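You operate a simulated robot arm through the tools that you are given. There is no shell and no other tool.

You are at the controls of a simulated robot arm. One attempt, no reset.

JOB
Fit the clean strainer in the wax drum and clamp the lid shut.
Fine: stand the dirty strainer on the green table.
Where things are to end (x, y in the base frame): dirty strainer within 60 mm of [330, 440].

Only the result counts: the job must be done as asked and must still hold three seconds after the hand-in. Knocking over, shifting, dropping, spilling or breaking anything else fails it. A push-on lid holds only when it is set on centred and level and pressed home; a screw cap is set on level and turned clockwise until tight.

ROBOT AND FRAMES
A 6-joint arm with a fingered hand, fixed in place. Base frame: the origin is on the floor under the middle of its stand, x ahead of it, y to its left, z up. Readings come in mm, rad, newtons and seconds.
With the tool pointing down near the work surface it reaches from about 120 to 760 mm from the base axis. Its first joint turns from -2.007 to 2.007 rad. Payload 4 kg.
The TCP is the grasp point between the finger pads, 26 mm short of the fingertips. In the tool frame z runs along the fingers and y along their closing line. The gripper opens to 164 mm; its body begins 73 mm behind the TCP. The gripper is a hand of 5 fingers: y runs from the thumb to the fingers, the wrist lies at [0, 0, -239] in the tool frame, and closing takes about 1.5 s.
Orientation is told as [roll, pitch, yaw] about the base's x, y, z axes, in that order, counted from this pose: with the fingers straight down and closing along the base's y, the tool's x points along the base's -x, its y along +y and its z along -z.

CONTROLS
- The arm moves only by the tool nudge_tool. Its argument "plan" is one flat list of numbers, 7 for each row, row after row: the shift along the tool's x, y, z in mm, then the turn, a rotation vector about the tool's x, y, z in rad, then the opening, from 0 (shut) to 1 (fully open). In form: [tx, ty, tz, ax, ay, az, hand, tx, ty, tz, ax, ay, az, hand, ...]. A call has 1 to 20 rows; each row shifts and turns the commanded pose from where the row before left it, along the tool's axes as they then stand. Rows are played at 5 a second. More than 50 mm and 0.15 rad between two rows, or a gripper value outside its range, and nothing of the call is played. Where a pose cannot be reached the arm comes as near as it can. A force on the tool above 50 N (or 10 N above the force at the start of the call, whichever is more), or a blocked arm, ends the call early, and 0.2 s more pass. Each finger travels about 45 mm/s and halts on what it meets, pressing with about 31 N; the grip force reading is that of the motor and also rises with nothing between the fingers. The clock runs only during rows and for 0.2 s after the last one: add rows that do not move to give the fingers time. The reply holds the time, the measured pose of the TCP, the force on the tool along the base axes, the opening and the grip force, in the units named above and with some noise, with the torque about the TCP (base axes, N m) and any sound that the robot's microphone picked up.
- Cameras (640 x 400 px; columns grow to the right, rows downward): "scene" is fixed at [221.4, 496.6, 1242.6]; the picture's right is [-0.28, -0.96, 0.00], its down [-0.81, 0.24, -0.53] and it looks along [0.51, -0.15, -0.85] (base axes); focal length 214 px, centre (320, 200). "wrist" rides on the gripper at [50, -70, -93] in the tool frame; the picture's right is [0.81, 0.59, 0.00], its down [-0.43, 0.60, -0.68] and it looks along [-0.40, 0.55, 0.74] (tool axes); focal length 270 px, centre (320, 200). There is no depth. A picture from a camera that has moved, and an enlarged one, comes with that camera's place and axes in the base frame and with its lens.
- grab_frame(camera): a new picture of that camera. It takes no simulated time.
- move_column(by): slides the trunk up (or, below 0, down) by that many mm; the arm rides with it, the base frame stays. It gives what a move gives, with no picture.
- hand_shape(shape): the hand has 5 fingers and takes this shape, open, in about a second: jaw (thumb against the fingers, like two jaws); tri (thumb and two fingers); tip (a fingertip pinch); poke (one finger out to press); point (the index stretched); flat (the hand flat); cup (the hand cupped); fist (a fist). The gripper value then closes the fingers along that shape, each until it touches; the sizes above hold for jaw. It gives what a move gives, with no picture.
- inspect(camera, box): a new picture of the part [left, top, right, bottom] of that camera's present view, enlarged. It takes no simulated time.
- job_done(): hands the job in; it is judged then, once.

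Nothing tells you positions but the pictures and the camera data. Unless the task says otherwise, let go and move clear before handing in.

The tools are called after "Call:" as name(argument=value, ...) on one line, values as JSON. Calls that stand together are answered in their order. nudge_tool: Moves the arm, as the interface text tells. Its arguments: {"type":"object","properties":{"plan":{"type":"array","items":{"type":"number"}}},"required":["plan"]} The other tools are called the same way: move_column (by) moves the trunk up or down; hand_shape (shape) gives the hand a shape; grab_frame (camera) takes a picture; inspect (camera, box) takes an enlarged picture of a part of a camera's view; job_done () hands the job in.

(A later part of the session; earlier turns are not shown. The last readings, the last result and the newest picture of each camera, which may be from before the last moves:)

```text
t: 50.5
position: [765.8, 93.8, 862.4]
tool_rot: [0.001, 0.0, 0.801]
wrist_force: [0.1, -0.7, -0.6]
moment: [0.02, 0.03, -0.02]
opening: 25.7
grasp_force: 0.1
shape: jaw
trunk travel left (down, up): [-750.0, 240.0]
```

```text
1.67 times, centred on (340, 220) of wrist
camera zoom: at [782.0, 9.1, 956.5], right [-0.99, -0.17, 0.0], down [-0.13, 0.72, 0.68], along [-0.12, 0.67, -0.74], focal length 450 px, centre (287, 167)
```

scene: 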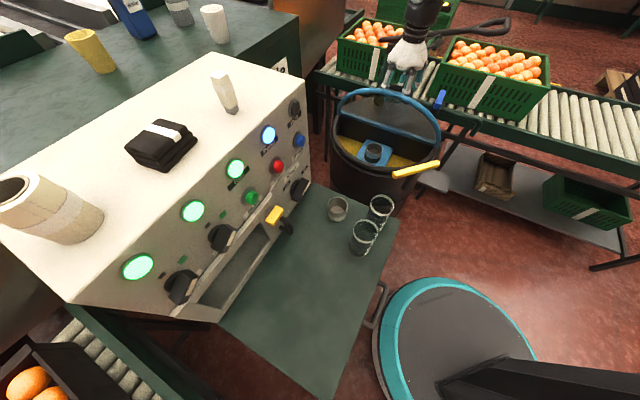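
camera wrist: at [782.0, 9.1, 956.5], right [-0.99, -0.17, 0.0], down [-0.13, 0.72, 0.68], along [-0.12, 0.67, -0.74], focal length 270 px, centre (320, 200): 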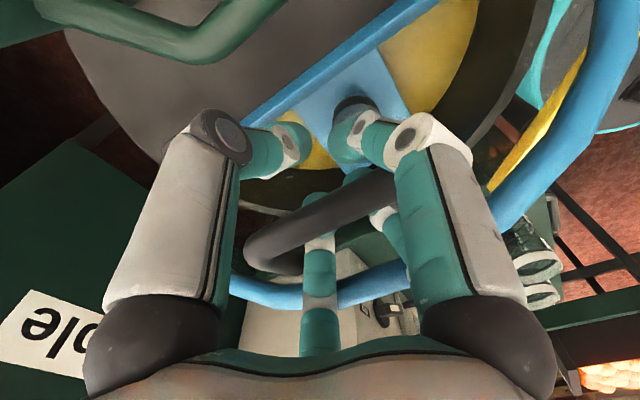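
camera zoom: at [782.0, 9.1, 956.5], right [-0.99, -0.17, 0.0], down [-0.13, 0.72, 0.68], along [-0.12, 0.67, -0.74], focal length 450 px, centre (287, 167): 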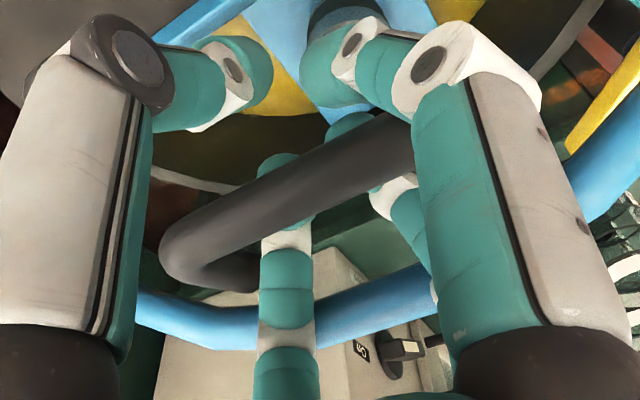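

The fingers sit too deep in the loop, so their knuckles would meet the lid rim near 80°. I'll slide the hand up so that only the fingertips hook the bar.

Call:
nudge_tool(plan=[0, 0, -4, 0, 0, 0, 0.17, 0, 0, -4, 0, 0, 0, 0.17, 0, 0, -4, 0, 0, 0, 0.17, 0, 0, 0, 0, 0, 0, 0.17])

Call:
inspect(camera="scene", box=[320, 30, 460, 150])

Call:
inspect(camera="wrist", box=[200, 100, 480, 340])

```text
t: 51.5
position: [766.6, 94.3, 873.6]
tool_rot: [0.0, -0.001, 0.8]
wrist_force: [0.7, 0.1, -0.6]
moment: [0.0, 0.01, -0.01]
opening: 27.5
grasp_force: 0.0
shape: jaw
trunk travel left (down, up): [-750.0, 240.0]
```

```text
3.33 times, centred on (390, 90) of scene
camera zoom: at [221.4, 496.6, 1242.6], right [-0.28, -0.96, 0.0], down [-0.81, 0.24, -0.53], along [0.51, -0.15, -0.85], focal length 715 px, centre (87, 567)
```

zoom: 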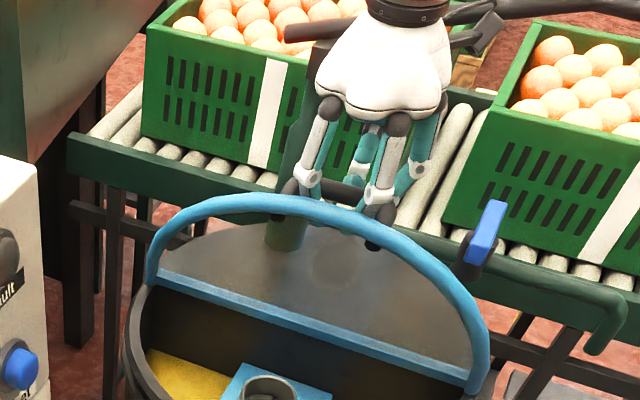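

```text
1.67 times, centred on (340, 220) of wrist
camera zoom: at [782.5, 8.5, 967.7], right [-0.99, -0.17, 0.0], down [-0.13, 0.72, 0.68], along [-0.12, 0.67, -0.74], focal length 450 px, centre (287, 167)
```

zoom: 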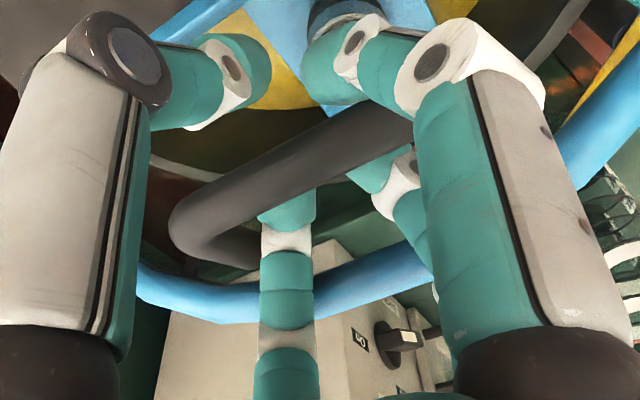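

The lid didn't move and the bar now sits near the fingertips. I'll rise a few mm more and push back slowly.

Call:
nudge_tool(plan=[0, 0, -4, 0, 0, 0, 0.17, 0, -4, -0.5, 0, 0, 0, 0.17, 0, -4, -0.5, 0, 0, 0, 0.17, 0, -4, 0, 0, 0, 0, 0.17, 0, -4, 0, 0, 0, 0, 0.17, 0, 0, 0, 0, 0, 0, 0.17])

Call:
inspect(camera="scene", box=[320, 30, 460, 150])

Call:
inspect(camera="wrist", box=[200, 100, 480, 340])

```text
t: 52.9
position: [778.5, 82.0, 879.5]
tool_rot: [0.0, 0.0, 0.801]
wrist_force: [0.5, -1.6, -0.9]
moment: [-0.02, 0.0, 0.03]
opening: 27.8
grasp_force: 0.1
shape: jaw
trunk travel left (down, up): [-750.0, 240.0]
```

```text
3.33 times, centred on (390, 90) of scene
camera zoom: at [221.4, 496.6, 1242.6], right [-0.28, -0.96, 0.0], down [-0.81, 0.24, -0.53], along [0.51, -0.15, -0.85], focal length 715 px, centre (87, 567)
```

zoom: 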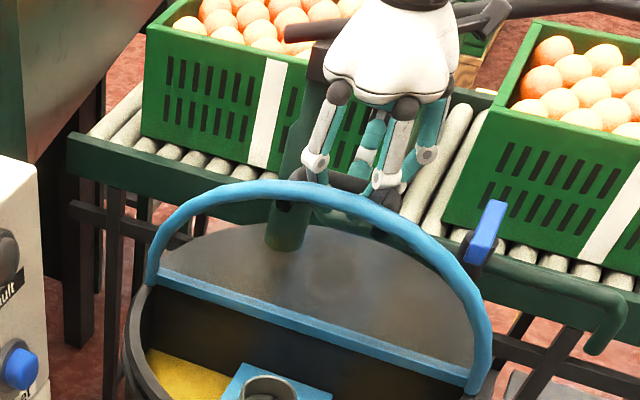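

```text
1.67 times, centred on (340, 220) of wrist
camera zoom: at [793.5, -2.4, 973.1], right [-0.99, -0.17, 0.0], down [-0.13, 0.72, 0.68], along [-0.12, 0.67, -0.74], focal length 450 px, centre (287, 167)
```

zoom: 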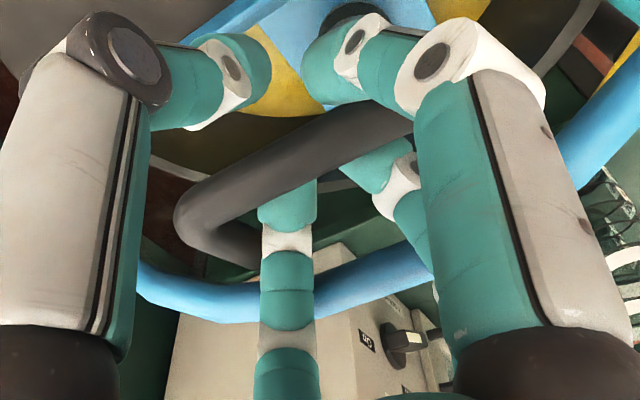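

This works: the lid is at about 80° with only about 1.6 N. I'll continue slowly.

Call:
nudge_tool(plan=[0, -4, 0, 0, 0, 0, 0.17, 0, -4, 0, 0, 0, 0, 0.17, 0, -3, 0.3, 0, 0, 0, 0.17, 0, 0, 0, 0, 0, 0, 0.17])

Call:
inspect(camera="scene", box=[320, 30, 460, 150])

Call:
inspect(camera="wrist", box=[200, 100, 480, 340])

```text
t: 53.9
position: [785.4, 74.3, 878.0]
tool_rot: [-0.001, 0.0, 0.801]
wrist_force: [0.3, -0.8, -0.7]
moment: [0.0, 0.0, -0.04]
opening: 27.9
grasp_force: 0.0
shape: jaw
trunk travel left (down, up): [-750.0, 240.0]
```

```text
3.33 times, centred on (390, 90) of scene
camera zoom: at [221.4, 496.6, 1242.6], right [-0.28, -0.96, 0.0], down [-0.81, 0.24, -0.53], along [0.51, -0.15, -0.85], focal length 715 px, centre (87, 567)
```

zoom: 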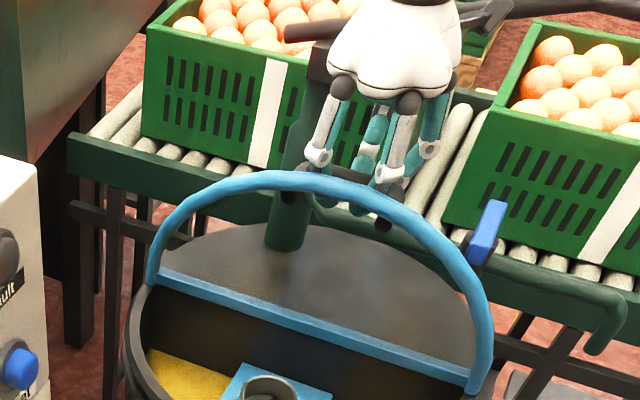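

```text
1.67 times, centred on (340, 220) of wrist
camera zoom: at [801.0, -9.6, 972.8], right [-0.99, -0.17, 0.0], down [-0.13, 0.72, 0.68], along [-0.12, 0.67, -0.74], focal length 450 px, centre (287, 167)
```

zoom: 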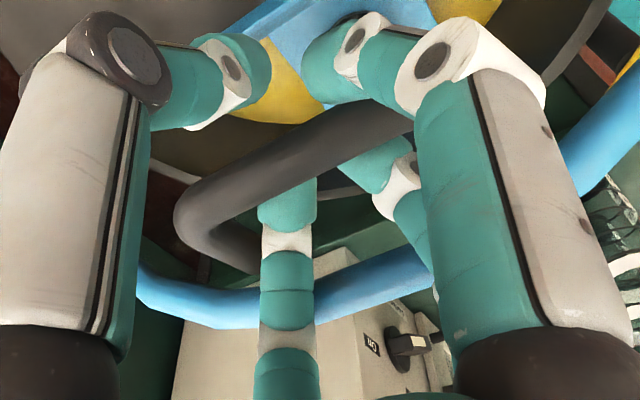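

Call:
nudge_tool(plan=[0, -4, 0.3, 0, 0, 0, 0.17, 0, -4, 0.5, 0, 0, 0, 0.17, 0, -3, 0.5, 0, 0, 0, 0.17, 0, 0, 0, 0, 0, 0, 0.17])

Call:
inspect(camera="scene", box=[320, 30, 460, 150])

Call:
inspect(camera="wrist", box=[200, 100, 480, 340])

```text
t: 54.9
position: [793.8, 67.0, 877.7]
tool_rot: [0.002, 0.001, 0.802]
wrist_force: [0.1, -0.7, -0.9]
moment: [0.0, 0.02, -0.01]
opening: 27.9
grasp_force: 0.0
shape: jaw
trunk travel left (down, up): [-750.0, 240.0]
```

```text
3.33 times, centred on (390, 90) of scene
camera zoom: at [221.4, 496.6, 1242.6], right [-0.28, -0.96, 0.0], down [-0.81, 0.24, -0.53], along [0.51, -0.15, -0.85], focal length 715 px, centre (87, 567)
```

zoom: 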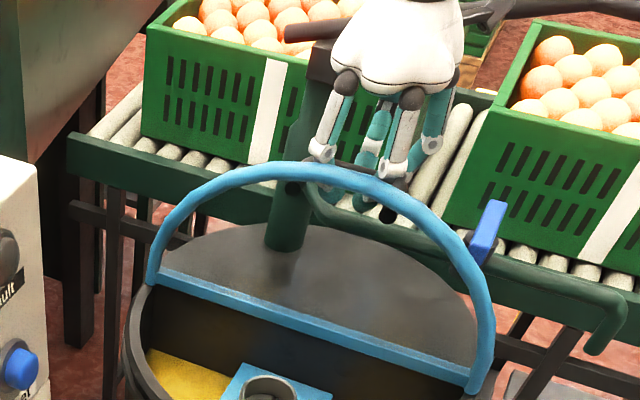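

```text
1.67 times, centred on (340, 220) of wrist
camera zoom: at [809.3, -17.7, 971.4], right [-0.99, -0.17, 0.0], down [-0.13, 0.72, 0.68], along [-0.12, 0.67, -0.74], focal length 450 px, centre (287, 167)
```

zoom: 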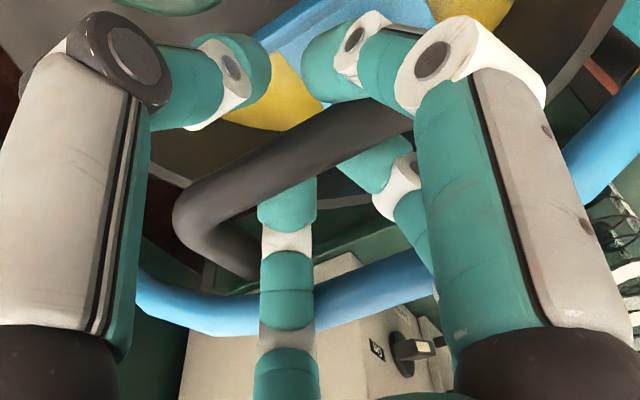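

The lid is at about 87°, still with almost no force. I'll nudge it a bit further over.

Call:
nudge_tool(plan=[0, -4, 0.5, 0, 0, 0, 0.17, 0, -4, 0.6, 0, 0, 0, 0.17, 0, -3, 0.5, 0, 0, 0, 0.17, 0, 0, 0, 0, 0, 0, 0.17])

Call:
inspect(camera="scene", box=[320, 30, 460, 150])

Call:
inspect(camera="wrist", box=[200, 100, 480, 340])

```text
t: 55.9
position: [801.7, 58.5, 876.1]
tool_rot: [0.001, 0.0, 0.801]
wrist_force: [0.7, -1.7, 1.1]
moment: [0.12, 0.03, -0.06]
opening: 27.5
grasp_force: 0.0
shape: jaw
trunk travel left (down, up): [-750.0, 240.0]
```

```text
3.33 times, centred on (390, 90) of scene
camera zoom: at [221.4, 496.6, 1242.6], right [-0.28, -0.96, 0.0], down [-0.81, 0.24, -0.53], along [0.51, -0.15, -0.85], focal length 715 px, centre (87, 567)
```

zoom: 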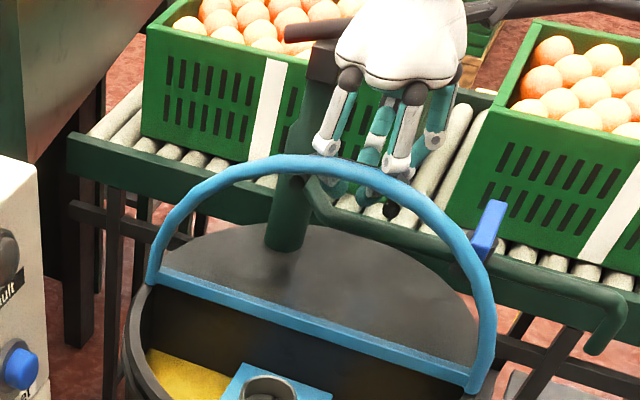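

```text
1.67 times, centred on (340, 220) of wrist
camera zoom: at [816.7, -25.5, 970.6], right [-0.99, -0.17, 0.0], down [-0.13, 0.72, 0.68], along [-0.12, 0.67, -0.74], focal length 450 px, centre (287, 167)
```

zoom: 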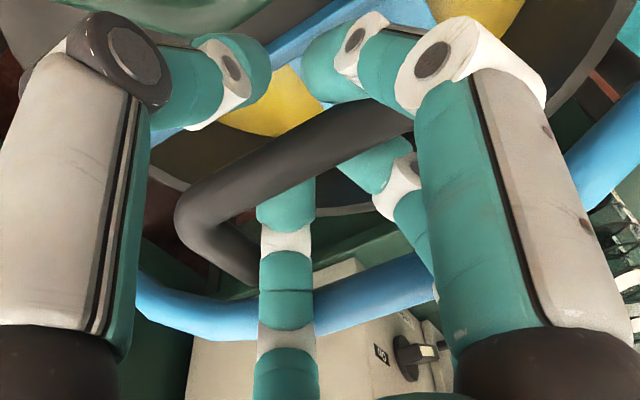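

Call:
nudge_tool(plan=[0, -4, 0.6, 0, 0, 0, 0.17, 0, -4, 0.8, 0, 0, 0, 0.17, 0, -3, 0.6, 0, 0, 0, 0.17, 0, 0, 0, 0, 0, 0, 0.17])

Call:
inspect(camera="scene", box=[320, 30, 460, 150])

Call:
inspect(camera="wrist", box=[200, 100, 480, 340])

```text
t: 56.9
position: [807.7, 52.4, 875.0]
tool_rot: [-0.002, 0.0, 0.802]
wrist_force: [-2.0, 4.5, 5.8]
moment: [-0.21, -0.12, -0.36]
opening: 28.1
grasp_force: 0.0
shape: jaw
trunk travel left (down, up): [-750.0, 240.0]
```

```text
3.33 times, centred on (390, 90) of scene
camera zoom: at [221.4, 496.6, 1242.6], right [-0.28, -0.96, 0.0], down [-0.81, 0.24, -0.53], along [0.51, -0.15, -0.85], focal length 715 px, centre (87, 567)
```

zoom: 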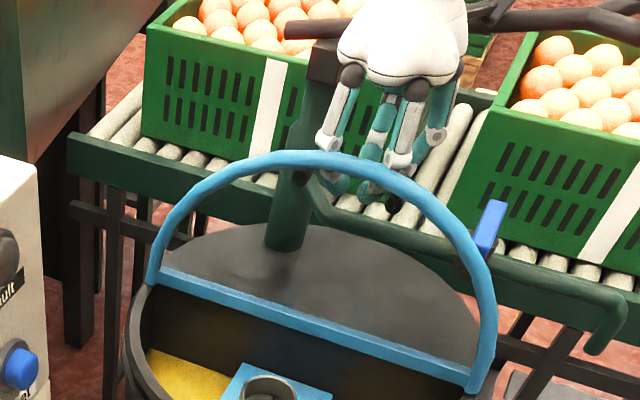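

```text
1.67 times, centred on (340, 220) of wrist
camera zoom: at [824.4, -32.0, 969.2], right [-0.99, -0.17, 0.0], down [-0.13, 0.72, 0.68], along [-0.12, 0.67, -0.74], focal length 450 px, centre (287, 167)
```

zoom: 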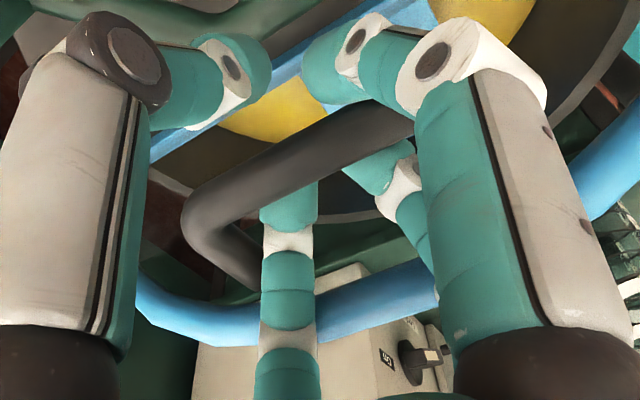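

The force rose to 4–6 N at about 95°, possibly the lid stop. I'll ease the fingers forward a few mm and see whether the lid stays leaning back.

Call:
nudge_tool(plan=[0, 3, 0, 0, 0, 0, 0.17, 0, 3, -0.5, 0, 0, 0, 0.17, 0, 0, 0, 0, 0, 0, 0.17, 0, 0, 0, 0, 0, 0, 0.17])

Call:
inspect(camera="scene", box=[320, 30, 460, 150])

Call:
inspect(camera="wrist", box=[200, 100, 480, 340])

```text
t: 57.9
position: [804.1, 54.6, 873.6]
tool_rot: [0.0, 0.0, 0.803]
wrist_force: [1.2, -1.1, 1.4]
moment: [-0.06, -0.01, -0.14]
opening: 27.7
grasp_force: 0.1
shape: jaw
trunk travel left (down, up): [-750.0, 240.0]
```

```text
3.33 times, centred on (390, 90) of scene
camera zoom: at [221.4, 496.6, 1242.6], right [-0.28, -0.96, 0.0], down [-0.81, 0.24, -0.53], along [0.51, -0.15, -0.85], focal length 715 px, centre (87, 567)
```

zoom: 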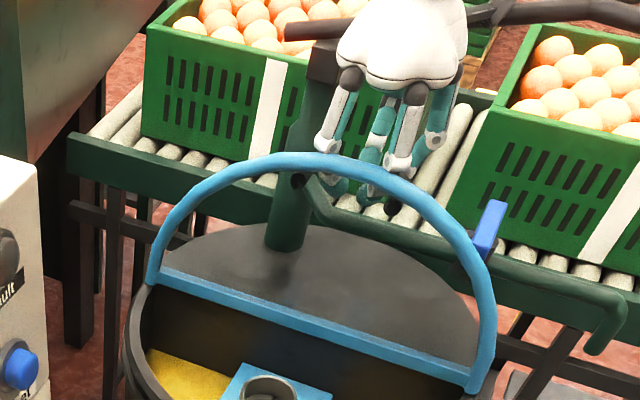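

```text
1.67 times, centred on (340, 220) of wrist
camera zoom: at [820.3, -29.3, 968.6], right [-0.99, -0.17, 0.0], down [-0.13, 0.72, 0.68], along [-0.12, 0.67, -0.74], focal length 450 px, centre (287, 167)
```

zoom: 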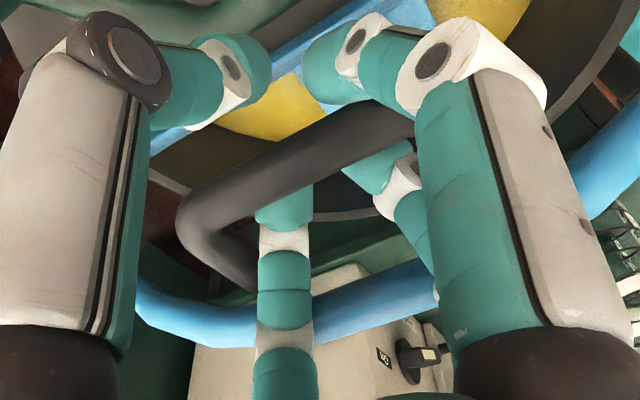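

By my estimate the lid is near 94°, past balance. I'll rise in small steps, keeping the fingertips as a guard.

Call:
nudge_tool(plan=[0, 0, -4, 0, 0, 0, 0.17, 0, 0, -4, 0, 0, 0, 0.17, 0, 0, 0, 0, 0, 0, 0.17])

Call:
inspect(camera="scene", box=[320, 30, 460, 150])

Call:
inspect(camera="wrist", box=[200, 100, 480, 340])

```text
t: 58.7
position: [804.9, 55.5, 880.5]
tool_rot: [0.001, 0.003, 0.801]
wrist_force: [0.2, 0.1, -6.8]
moment: [0.0, -0.03, -0.04]
opening: 27.7
grasp_force: 0.1
shape: jaw
trunk travel left (down, up): [-750.0, 240.0]
```

```text
3.33 times, centred on (390, 90) of scene
camera zoom: at [221.4, 496.6, 1242.6], right [-0.28, -0.96, 0.0], down [-0.81, 0.24, -0.53], along [0.51, -0.15, -0.85], focal length 715 px, centre (87, 567)
```

zoom: 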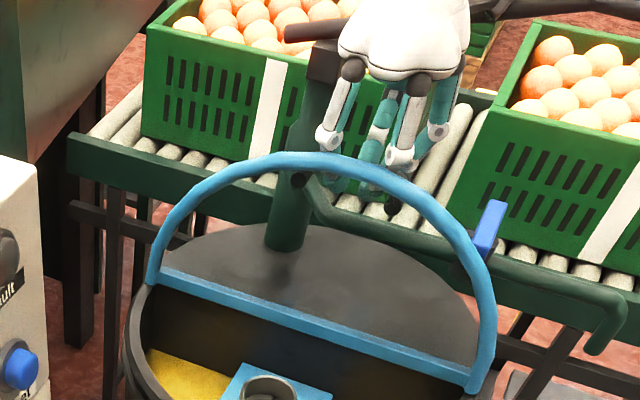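

```text
1.67 times, centred on (340, 220) of wrist
camera zoom: at [820.8, -29.0, 975.0], right [-0.99, -0.17, 0.0], down [-0.12, 0.72, 0.68], along [-0.12, 0.67, -0.74], focal length 450 px, centre (287, 167)
```

zoom: 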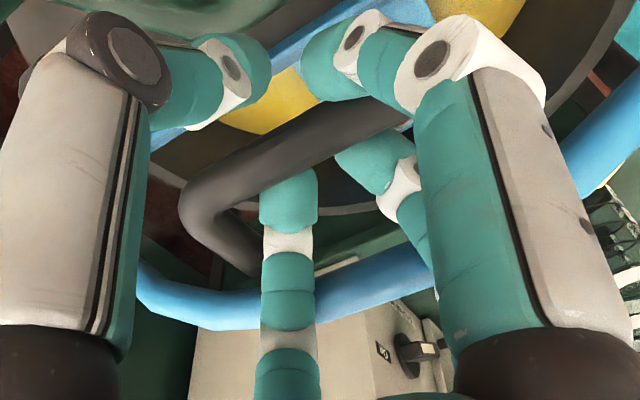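

The fingertips are catching the bar from below. I'll open them slightly more to release it.

Call:
nudge_tool(plan=[0, 0, 0, 0, 0, 0, 0.22, 0, 0, 0, 0, 0, 0, 0.24, 0, 0, 0, 0, 0, 0, 0.24])

Call:
inspect(camera="scene", box=[320, 30, 460, 150])

Call:
inspect(camera="wrist", box=[200, 100, 480, 340])

```text
t: 59.5
position: [805.9, 55.2, 883.1]
tool_rot: [-0.001, 0.001, 0.802]
wrist_force: [-0.2, -2.1, 1.7]
moment: [0.15, 0.07, -0.04]
opening: 38.7
grasp_force: 0.1
shape: jaw
trunk travel left (down, up): [-750.0, 240.0]
```

```text
3.33 times, centred on (390, 90) of scene
camera zoom: at [221.4, 496.6, 1242.6], right [-0.28, -0.96, 0.0], down [-0.81, 0.24, -0.53], along [0.51, -0.15, -0.85], focal length 715 px, centre (87, 567)
```

zoom: 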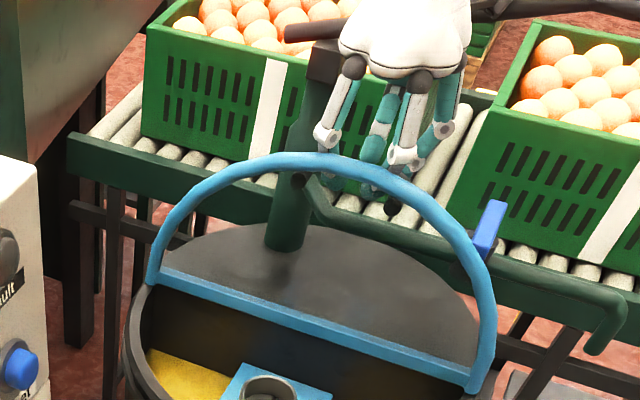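

```text
1.67 times, centred on (340, 220) of wrist
camera zoom: at [820.9, -29.2, 976.8], right [-0.99, -0.17, 0.0], down [-0.13, 0.72, 0.68], along [-0.12, 0.67, -0.74], focal length 450 px, centre (287, 167)
```

zoom: 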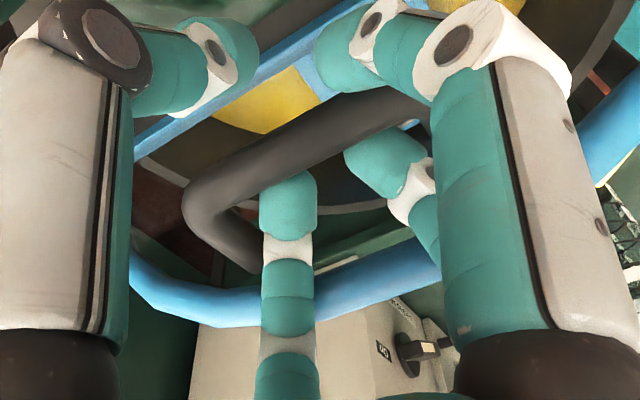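

Call:
nudge_tool(plan=[0, -3, 0, 0, 0, 0, 0.24, 0, -3, -2, 0, 0, 0, 0.24, 0, 0, 0, 0, 0, 0, 0.24])

Call:
inspect(camera="scene", box=[320, 30, 460, 150])

Call:
inspect(camera="wrist", box=[200, 100, 480, 340])

```text
t: 60.3
position: [809.1, 50.6, 884.5]
tool_rot: [-0.002, 0.0, 0.8]
wrist_force: [-1.0, 1.6, -0.2]
moment: [-0.25, -0.04, -0.12]
opening: 39.1
grasp_force: 0.1
shape: jaw
trunk travel left (down, up): [-750.0, 240.0]
```

```text
3.33 times, centred on (390, 90) of scene
camera zoom: at [221.4, 496.6, 1242.6], right [-0.28, -0.96, 0.0], down [-0.81, 0.24, -0.53], along [0.51, -0.15, -0.85], focal length 715 px, centre (87, 567)
```

zoom: 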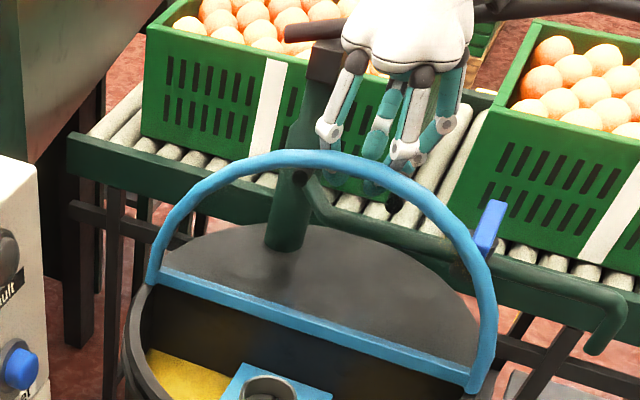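

```text
1.67 times, centred on (340, 220) of wrist
camera zoom: at [824.7, -32.7, 978.7], right [-0.99, -0.17, 0.0], down [-0.13, 0.72, 0.68], along [-0.12, 0.67, -0.74], focal length 450 px, centre (287, 167)
```

zoom: 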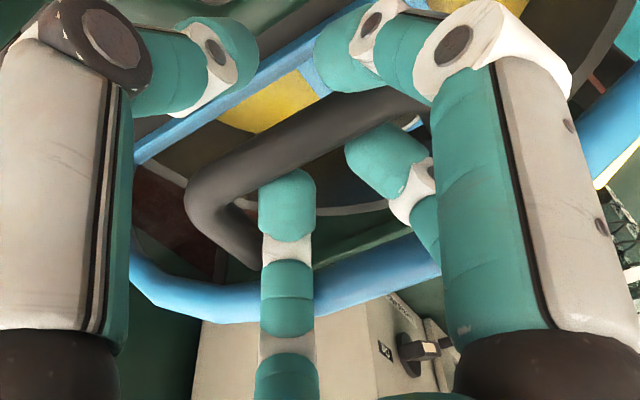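

Call:
nudge_tool(plan=[0, -4, 0, 0, 0, 0, 0.24, 0, -4, 0.5, 0, 0, 0, 0.24, 0, 0, 0, 0, 0, 0, 0.24])

Call:
inspect(camera="scene", box=[320, 30, 460, 150])

Call:
inspect(camera="wrist", box=[200, 100, 480, 340])

```text
t: 61.1
position: [814.3, 45.3, 884.0]
tool_rot: [0.0, -0.001, 0.801]
wrist_force: [2.1, 0.0, 2.0]
moment: [0.05, 0.15, -0.16]
opening: 39.2
grasp_force: 0.0
shape: jaw
trunk travel left (down, up): [-750.0, 240.0]
```

```text
3.33 times, centred on (390, 90) of scene
camera zoom: at [221.4, 496.6, 1242.6], right [-0.28, -0.96, 0.0], down [-0.81, 0.24, -0.53], along [0.51, -0.15, -0.85], focal length 715 px, centre (87, 567)
```

zoom: 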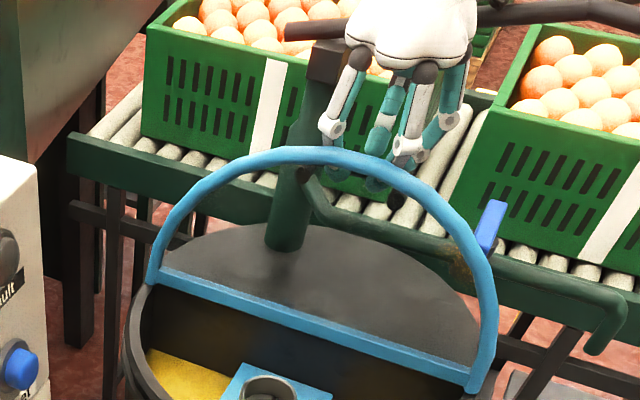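

```text
1.67 times, centred on (340, 220) of wrist
camera zoom: at [829.3, -38.3, 979.1], right [-0.99, -0.17, 0.0], down [-0.13, 0.72, 0.68], along [-0.12, 0.67, -0.74], focal length 450 px, centre (287, 167)
```

zoom: 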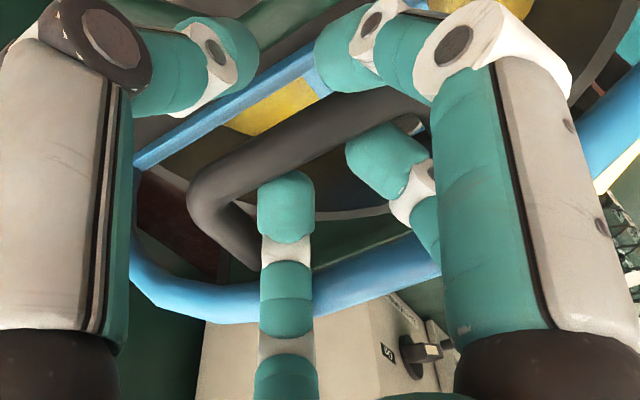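

The lid is at about 97°, clearly past vertical. I'll lift the hand straight up out of the loop.

Call:
nudge_tool(plan=[0, 0, -5, 0, 0, 0, 0.25, 0, 0, -5, 0, 0, 0, 0.26, 0, 0, -5, 0, 0, 0, 0.28, 0, 0, 0, 0, 0, 0, 0.28])

Call:
inspect(camera="scene", box=[320, 30, 460, 150])

Call:
inspect(camera="wrist", box=[200, 100, 480, 340])

```text
t: 62.1
position: [814.4, 46.0, 899.9]
tool_rot: [-0.001, 0.0, 0.802]
wrist_force: [1.1, -1.2, 0.1]
moment: [0.03, -0.02, -0.06]
opening: 45.4
grasp_force: 0.1
shape: jaw
trunk travel left (down, up): [-750.0, 240.0]
```

```text
3.33 times, centred on (390, 90) of scene
camera zoom: at [221.4, 496.6, 1242.6], right [-0.28, -0.96, 0.0], down [-0.81, 0.24, -0.53], along [0.51, -0.15, -0.85], focal length 715 px, centre (87, 567)
```

zoom: 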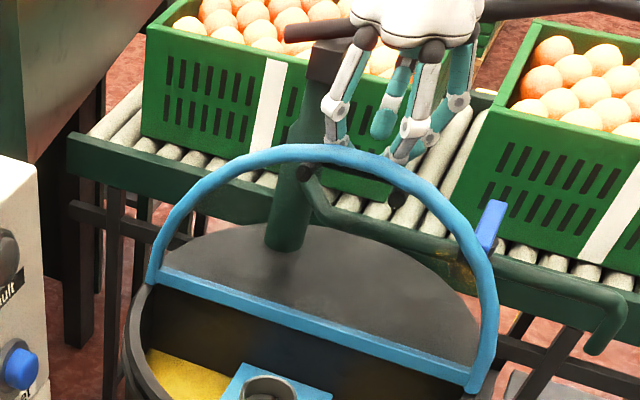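

```text
1.67 times, centred on (340, 220) of wrist
camera zoom: at [830.4, -38.5, 993.5], right [-0.99, -0.17, 0.0], down [-0.13, 0.72, 0.68], along [-0.12, 0.67, -0.74], focal length 450 px, centre (287, 167)
```

zoom: 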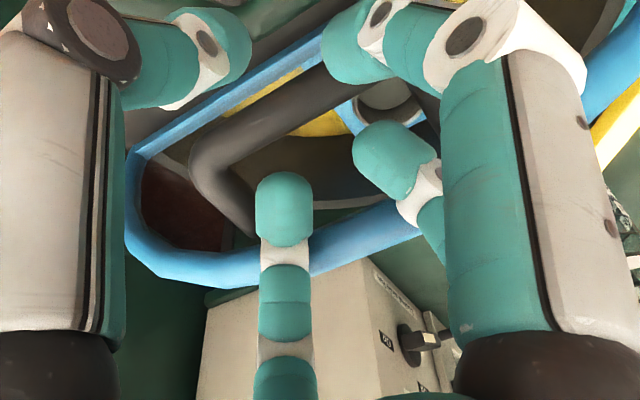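

The lid stays. I'll raise the hand clear and look again.

Call:
nudge_tool(plan=[0, 0, -15, 0, 0, 0, 0.28, 0, 0, -25, 0, 0, 0, 0.28, 0, 10, -30, 0, 0, 0, 0.28, 0, 20, -20, 0, 0, 0, 0.28])

Call:
grab_frame(camera="scene")

Call:
inspect(camera="scene", box=[320, 50, 460, 190])

Call:
grab_frame(camera="wrist")

```text
t: 63.1
position: [791.8, 65.6, 989.5]
tool_rot: [-0.001, -0.001, 0.801]
wrist_force: [0.1, -0.2, 0.6]
moment: [-0.04, 0.0, -0.02]
opening: 45.7
grasp_force: 0.0
shape: jaw
trunk travel left (down, up): [-750.0, 240.0]
```

```text
taken
```

scene: 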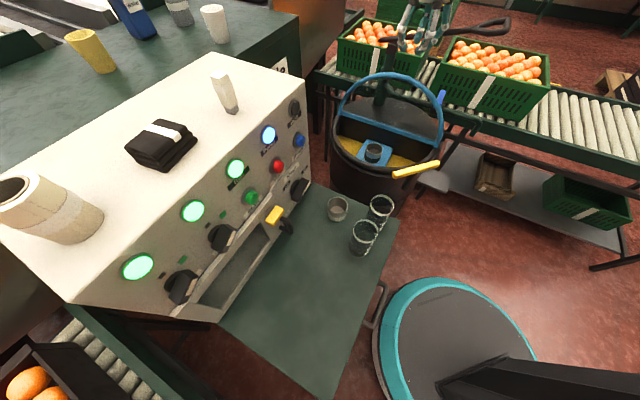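

```text
2.86 times, centred on (390, 120) of scene
camera zoom: at [221.4, 496.6, 1242.6], right [-0.28, -0.96, 0.0], down [-0.81, 0.24, -0.53], along [0.51, -0.15, -0.85], focal length 613 px, centre (120, 429)
```

zoom: 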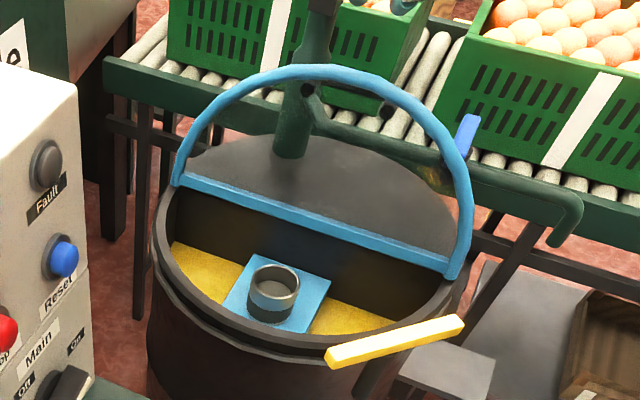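

```text
taken
camera wrist: at [808.1, -18.1, 1083.8], right [-0.99, -0.17, 0.0], down [-0.13, 0.72, 0.68], along [-0.12, 0.67, -0.74], focal length 270 px, centre (320, 200)
```

wrist: 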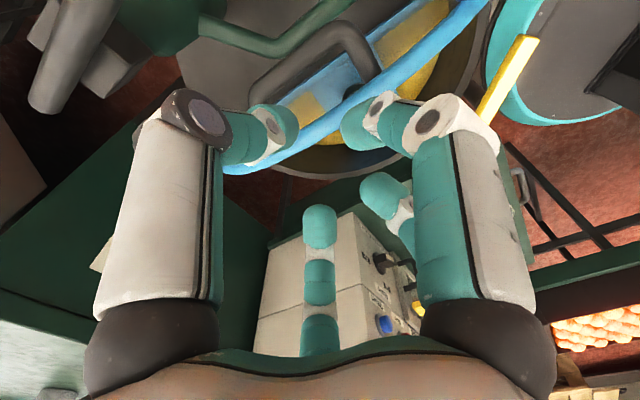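

The lid stands open by itself. Next I'll look closely at the dirty strainer, its plate and the drum interior from the robot side, with the hand yawed to keep clear of the lid.

Call:
inspect(camera="scene", box=[345, 125, 415, 175])

Call:
nudge_tool(plan=[0, 30, 0, 0, 0, 0.125, 0.5, 0, 30, 0, 0, 0, 0.125, 0.5, 0, 30, 0, 0, 0, 0.125, 0.5, 0, 0, 0, 0, 0, 0.125, 0.5, 0, 0, 0, 0, 0, 0.125, 0.5, 0, 0, 0, 0, 0, 0.125, 0.5, 0, 0, 0, 0, 0, 0.125, 0.5, 0, 0, 0, 0, 0, 0.125, 0.5, 0, 0, 0, 0, 0, 0.125, 0.5, 0, 0, 0, 0, 0, 0.125, 0.5])

```text
8.00 times, centred on (380, 150) of scene
camera zoom: at [221.4, 496.6, 1242.6], right [-0.28, -0.96, 0.0], down [-0.81, 0.24, -0.53], along [0.51, -0.15, -0.85], focal length 1716 px, centre (-160, 600)
```

zoom: 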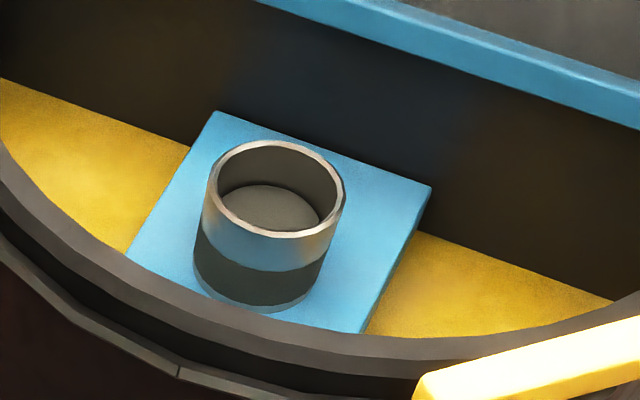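

```text
t: 65.3
position: [737.9, 136.2, 988.7]
tool_rot: [0.001, 0.0, -0.451]
wrist_force: [0.8, -0.4, 0.1]
moment: [0.01, -0.01, -0.01]
opening: 81.7
grasp_force: 0.1
shape: jaw
trunk travel left (down, up): [-750.0, 240.0]
```

Call:
nudge_tool(plan=[15.5, -14, 32.5, 0, 0, 0, 0.5, 15.5, -14, 32.5, 0, 0, 0, 0.5, 15.5, -14, 32.5, 0, 0, 0, 0.5, 15.5, -14, 32.5, 0, 0, 0, 0.5, 15.5, -14, 32.5, 0, 0, 0, 0.5, 15.5, -14, 32.5, 0, 0, 0, 0.5])

Call:
grab_frame(camera="wrist")

Call:
inspect(camera="wrist", box=[220, 80, 440, 280])

Call:
inspect(camera="scene", box=[320, 60, 460, 180])

```text
t: 66.7
position: [616.3, 103.1, 793.4]
tool_rot: [0.0, 0.0, -0.448]
wrist_force: [0.1, -0.9, 0.5]
moment: [0.01, 0.04, 0.01]
opening: 81.8
grasp_force: 0.1
shape: jaw
trunk travel left (down, up): [-750.0, 240.0]
```

```text
taken
camera wrist: at [541.3, 62.0, 887.5], right [-0.47, 0.88, 0.0], down [0.65, 0.35, 0.68], along [0.6, 0.32, -0.74], focal length 270 px, centre (320, 200)
```

wrist: 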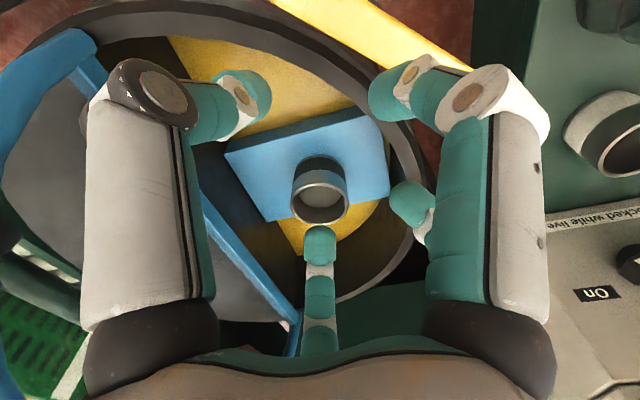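

```text
2.00 times, centred on (330, 180) of wrist
camera zoom: at [541.3, 62.0, 887.5], right [-0.47, 0.88, 0.0], down [0.65, 0.35, 0.68], along [0.6, 0.32, -0.74], focal length 541 px, centre (300, 240)
```

zoom: 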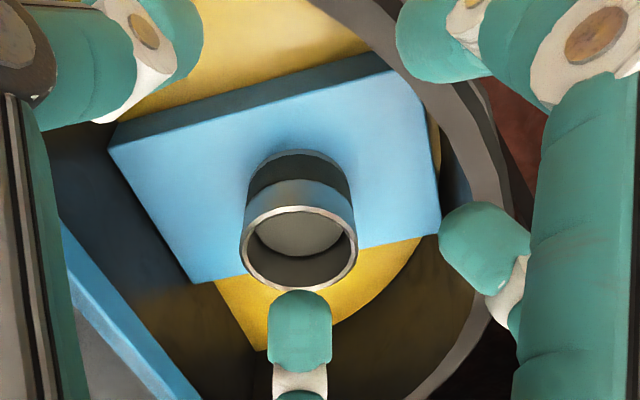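

```text
3.33 times, centred on (390, 120) of scene
camera zoom: at [221.4, 496.6, 1242.6], right [-0.28, -0.96, 0.0], down [-0.81, 0.24, -0.53], along [0.51, -0.15, -0.85], focal length 715 px, centre (87, 467)
```

zoom: 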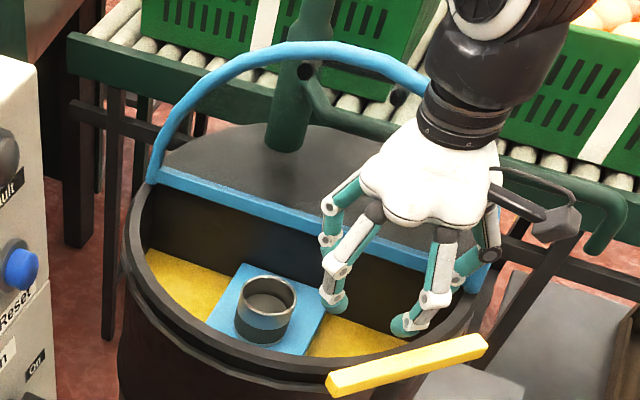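

The dirty strainer's rim is centred at (707,150,689), about 60 mm across, standing on the plate at z≈637. I'll move above it.

Call:
nudge_tool(plan=[-20.5, 27.1, 6, 0, 0, 0, 0.6, -20.5, 27.1, 6, 0, 0, 0, 0.6, -20.5, 27.2, 6, 0, 0, 0, 0.6, 0, 0, 0, 0, 0, 0, 0.6])

Call:
grab_frame(camera="wrist")

Call:
inspect(camera="scene", box=[320, 60, 460, 180])

```text
t: 67.7
position: [708.3, 147.9, 777.3]
tool_rot: [0.0, -0.001, -0.448]
wrist_force: [0.7, -0.2, -0.1]
moment: [0.01, 0.0, 0.0]
opening: 97.8
grasp_force: 0.0
shape: jaw
trunk travel left (down, up): [-750.0, 240.0]
```

```text
taken
camera wrist: at [633.2, 107.0, 871.3], right [-0.47, 0.88, 0.0], down [0.65, 0.35, 0.68], along [0.6, 0.32, -0.74], focal length 270 px, centre (320, 200)
```

wrist: 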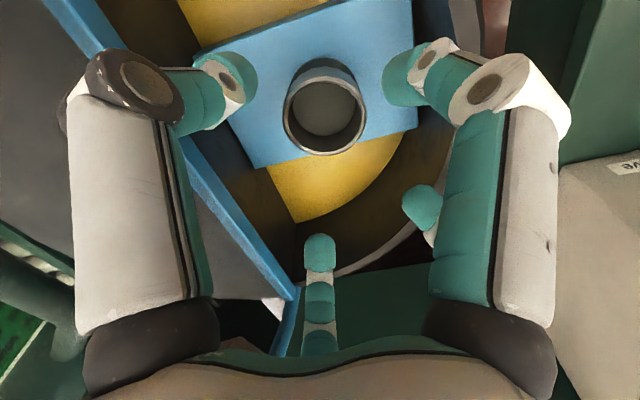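

```text
3.33 times, centred on (390, 120) of scene
camera zoom: at [221.4, 496.6, 1242.6], right [-0.28, -0.96, 0.0], down [-0.81, 0.24, -0.53], along [0.51, -0.15, -0.85], focal length 715 px, centre (87, 467)
```

zoom: 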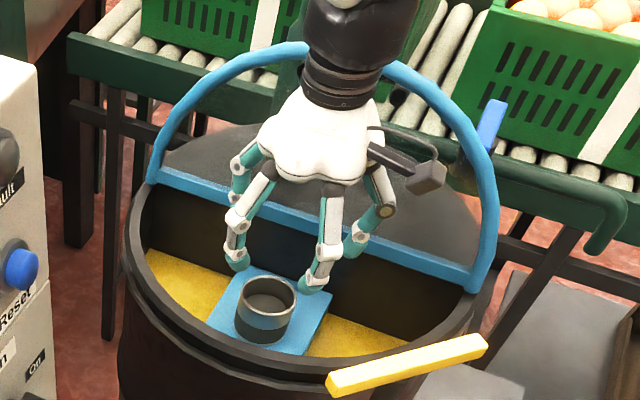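

The alignment agrees with the prediction to about 2 mm. I'll go down around the strainer.

Call:
nudge_tool(plan=[1, 0.5, 21, 0, 0, 0, 0.6, 0.9, 0.5, 21, 0, 0, 0, 0.6, 0, 0, 21, 0, 0, 0, 0.6, 0, 0, 15, 0, 0, 0, 0.6])

Call:
grab_frame(camera="wrist")

Call:
inspect(camera="scene", box=[320, 60, 460, 180])

```text
t: 68.7
position: [707.6, 149.7, 700.3]
tool_rot: [0.0, -0.002, -0.449]
wrist_force: [0.2, -0.2, 0.2]
moment: [-0.02, 0.0, 0.0]
opening: 97.8
grasp_force: 0.1
shape: jaw
trunk travel left (down, up): [-750.0, 240.0]
```

```text
taken
camera wrist: at [633.2, 109.1, 794.4], right [-0.47, 0.88, 0.0], down [0.65, 0.35, 0.68], along [0.6, 0.32, -0.74], focal length 270 px, centre (320, 200)
```

wrist: 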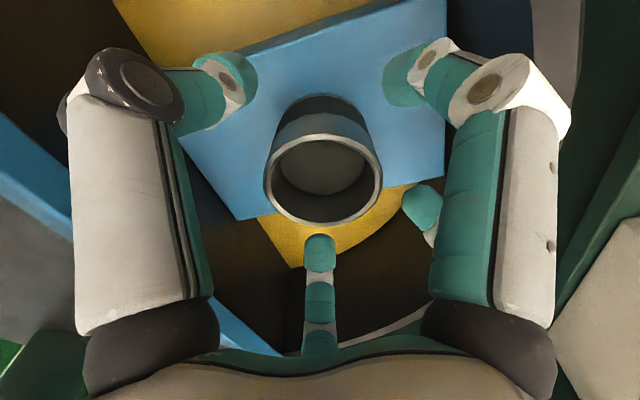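

```text
3.33 times, centred on (390, 120) of scene
camera zoom: at [221.4, 496.6, 1242.6], right [-0.28, -0.96, 0.0], down [-0.81, 0.24, -0.53], along [0.51, -0.15, -0.85], focal length 715 px, centre (87, 467)
```

zoom: 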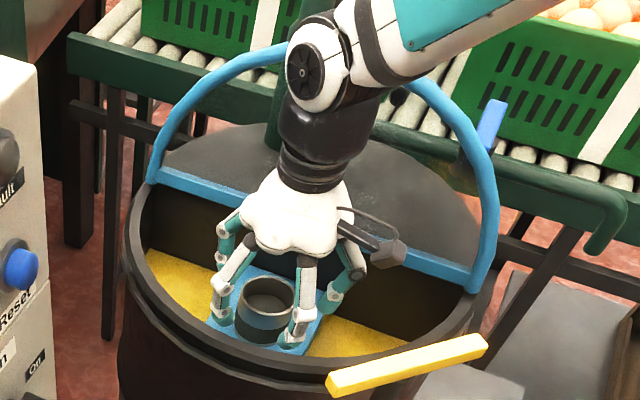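

Well centred. I'll go down the last 28 mm and grip.

Call:
nudge_tool(plan=[0, 0, 14, 0, 0, 0, 0.6, 0, 0, 12, 0, 0, 0, 0.6, 0, 0, 0, 0, 0, 0, 0.6])

Call:
nudge_tool(plan=[0, 0, 0, 0, 0, 0, 0.45, 0, 0, 0, 0, 0, 0, 0.3, 0, 0, 0, 0, 0, 0, 0.2, 0, 0, 0, 0, 0, 0, 0.1, 0, 0, 0, 0, 0, 0, 0.1, 0, 0, 0, 0, 0, 0, 0.1])

Call:
grab_frame(camera="wrist")

Call:
inspect(camera="scene", box=[320, 60, 460, 180])

```text
t: 69.5
position: [705.8, 151.4, 673.8]
tool_rot: [0.001, -0.001, -0.45]
wrist_force: [-0.7, 0.4, 0.0]
moment: [-0.01, -0.01, 0.0]
opening: 97.5
grasp_force: 0.0
shape: jaw
trunk travel left (down, up): [-750.0, 240.0]
```

```text
t: 70.9
position: [708.2, 148.9, 673.9]
tool_rot: [0.001, 0.0, -0.448]
wrist_force: [0.8, 0.8, -0.3]
moment: [0.02, -0.01, 0.03]
opening: 48.0
grasp_force: 31.2
shape: jaw
trunk travel left (down, up): [-750.0, 240.0]
```

```text
taken
camera wrist: at [632.9, 109.8, 767.6], right [-0.47, 0.88, 0.0], down [0.65, 0.35, 0.68], along [0.6, 0.32, -0.74], focal length 270 px, centre (320, 200)
```

wrist: 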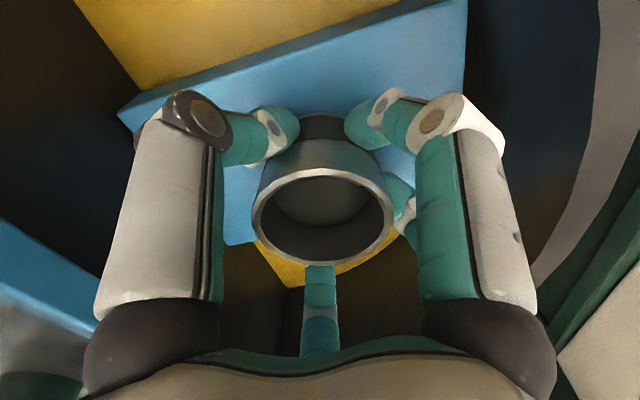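

```text
3.33 times, centred on (390, 120) of scene
camera zoom: at [221.4, 496.6, 1242.6], right [-0.28, -0.96, 0.0], down [-0.81, 0.24, -0.53], along [0.51, -0.15, -0.85], focal length 715 px, centre (87, 467)
```

zoom: 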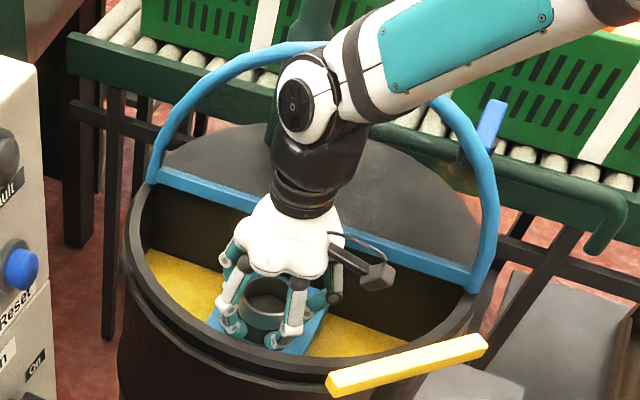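

Gripped. I'll lift straight up slowly.

Call:
nudge_tool(plan=[0, 0, -5, 0, 0, 0, 0.1, 0, 0, -10, 0, 0, 0, 0.1, 0, 0, -15, 0, 0, 0, 0.1, 0, 0, 0, 0, 0, 0, 0.1])

Call:
grab_frame(camera="wrist")

Call:
inspect(camera="scene", box=[320, 60, 460, 180])

```text
t: 71.9
position: [707.2, 149.3, 702.9]
tool_rot: [0.001, 0.0, -0.448]
wrist_force: [-0.7, 0.0, -1.7]
moment: [0.03, -0.01, 0.0]
opening: 48.2
grasp_force: 30.8
shape: jaw
trunk travel left (down, up): [-750.0, 240.0]
```

```text
taken
camera wrist: at [632.6, 109.4, 797.2], right [-0.47, 0.88, 0.0], down [0.65, 0.35, 0.68], along [0.6, 0.32, -0.74], focal length 270 px, centre (320, 200)
```

wrist: 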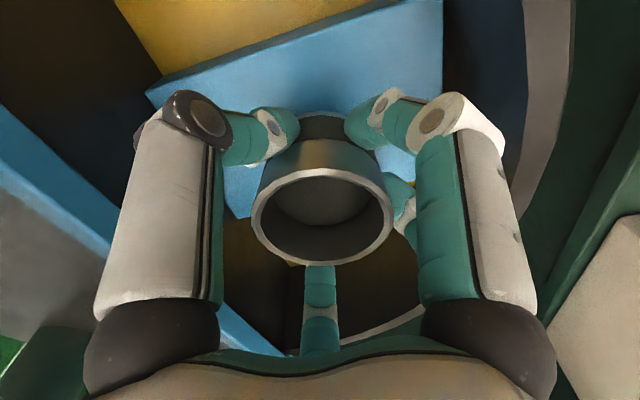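

```text
3.33 times, centred on (390, 120) of scene
camera zoom: at [221.4, 496.6, 1242.6], right [-0.28, -0.96, 0.0], down [-0.81, 0.24, -0.53], along [0.51, -0.15, -0.85], focal length 715 px, centre (87, 467)
```

zoom: 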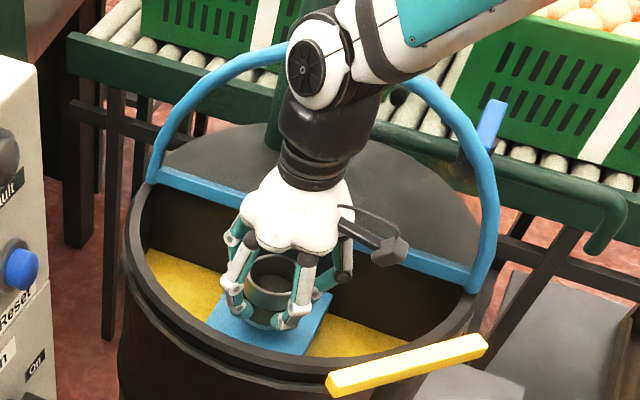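

The strainer lifts out cleanly. I'll raise it well above the rim and look at the empty seat.

Call:
nudge_tool(plan=[0, 0, -25, 0, 0, 0, 0.1, 0, 0, -30, 0, 0, 0, 0.1, 0, 0, -30, 0, 0, 0, 0.1, 0, 0, -30, 0, 0, 0, 0.1, 0, 0, -32, 0, 0, 0, 0.1])

Call:
inspect(camera="scene", box=[345, 125, 415, 175])

Call:
grab_frame(camera="wrist")

Call:
grab_frame(camera="scene")

```text
t: 73.1
position: [706.5, 149.7, 849.3]
tool_rot: [-0.001, 0.001, -0.448]
wrist_force: [0.2, 0.1, -1.3]
moment: [-0.02, 0.01, 0.01]
opening: 48.2
grasp_force: 30.8
shape: jaw
trunk travel left (down, up): [-750.0, 240.0]
```

```text
8.00 times, centred on (380, 150) of scene
camera zoom: at [221.4, 496.6, 1242.6], right [-0.28, -0.96, 0.0], down [-0.81, 0.24, -0.53], along [0.51, -0.15, -0.85], focal length 1716 px, centre (-160, 600)
```

zoom: 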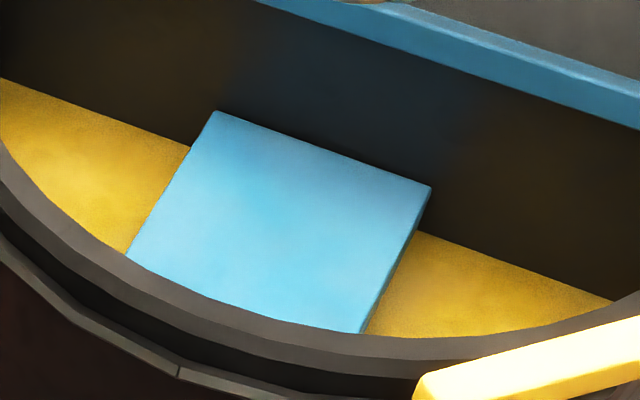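

```text
taken
camera wrist: at [631.6, 109.2, 943.6], right [-0.47, 0.88, 0.0], down [0.65, 0.35, 0.68], along [0.6, 0.32, -0.74], focal length 270 px, centre (320, 200)
```

wrist: 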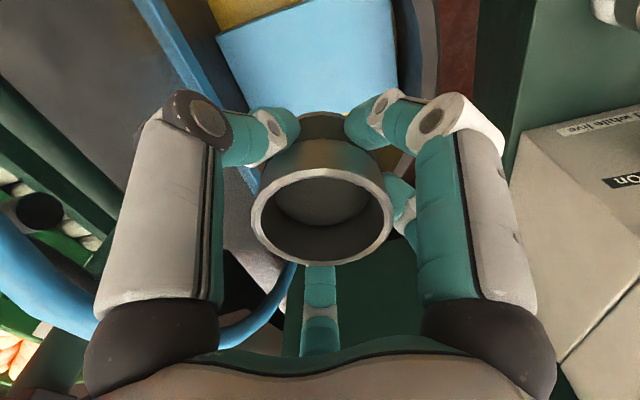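

```text
taken
```

scene: 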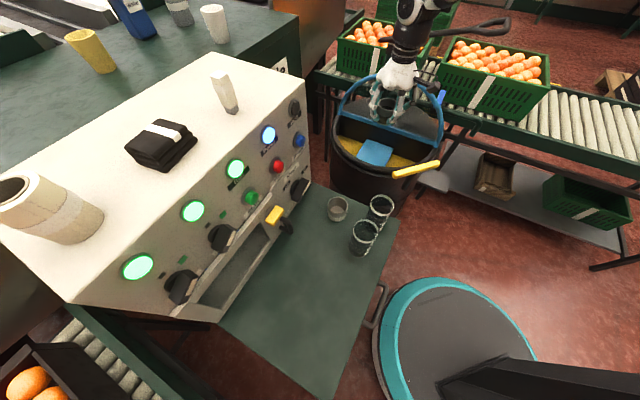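

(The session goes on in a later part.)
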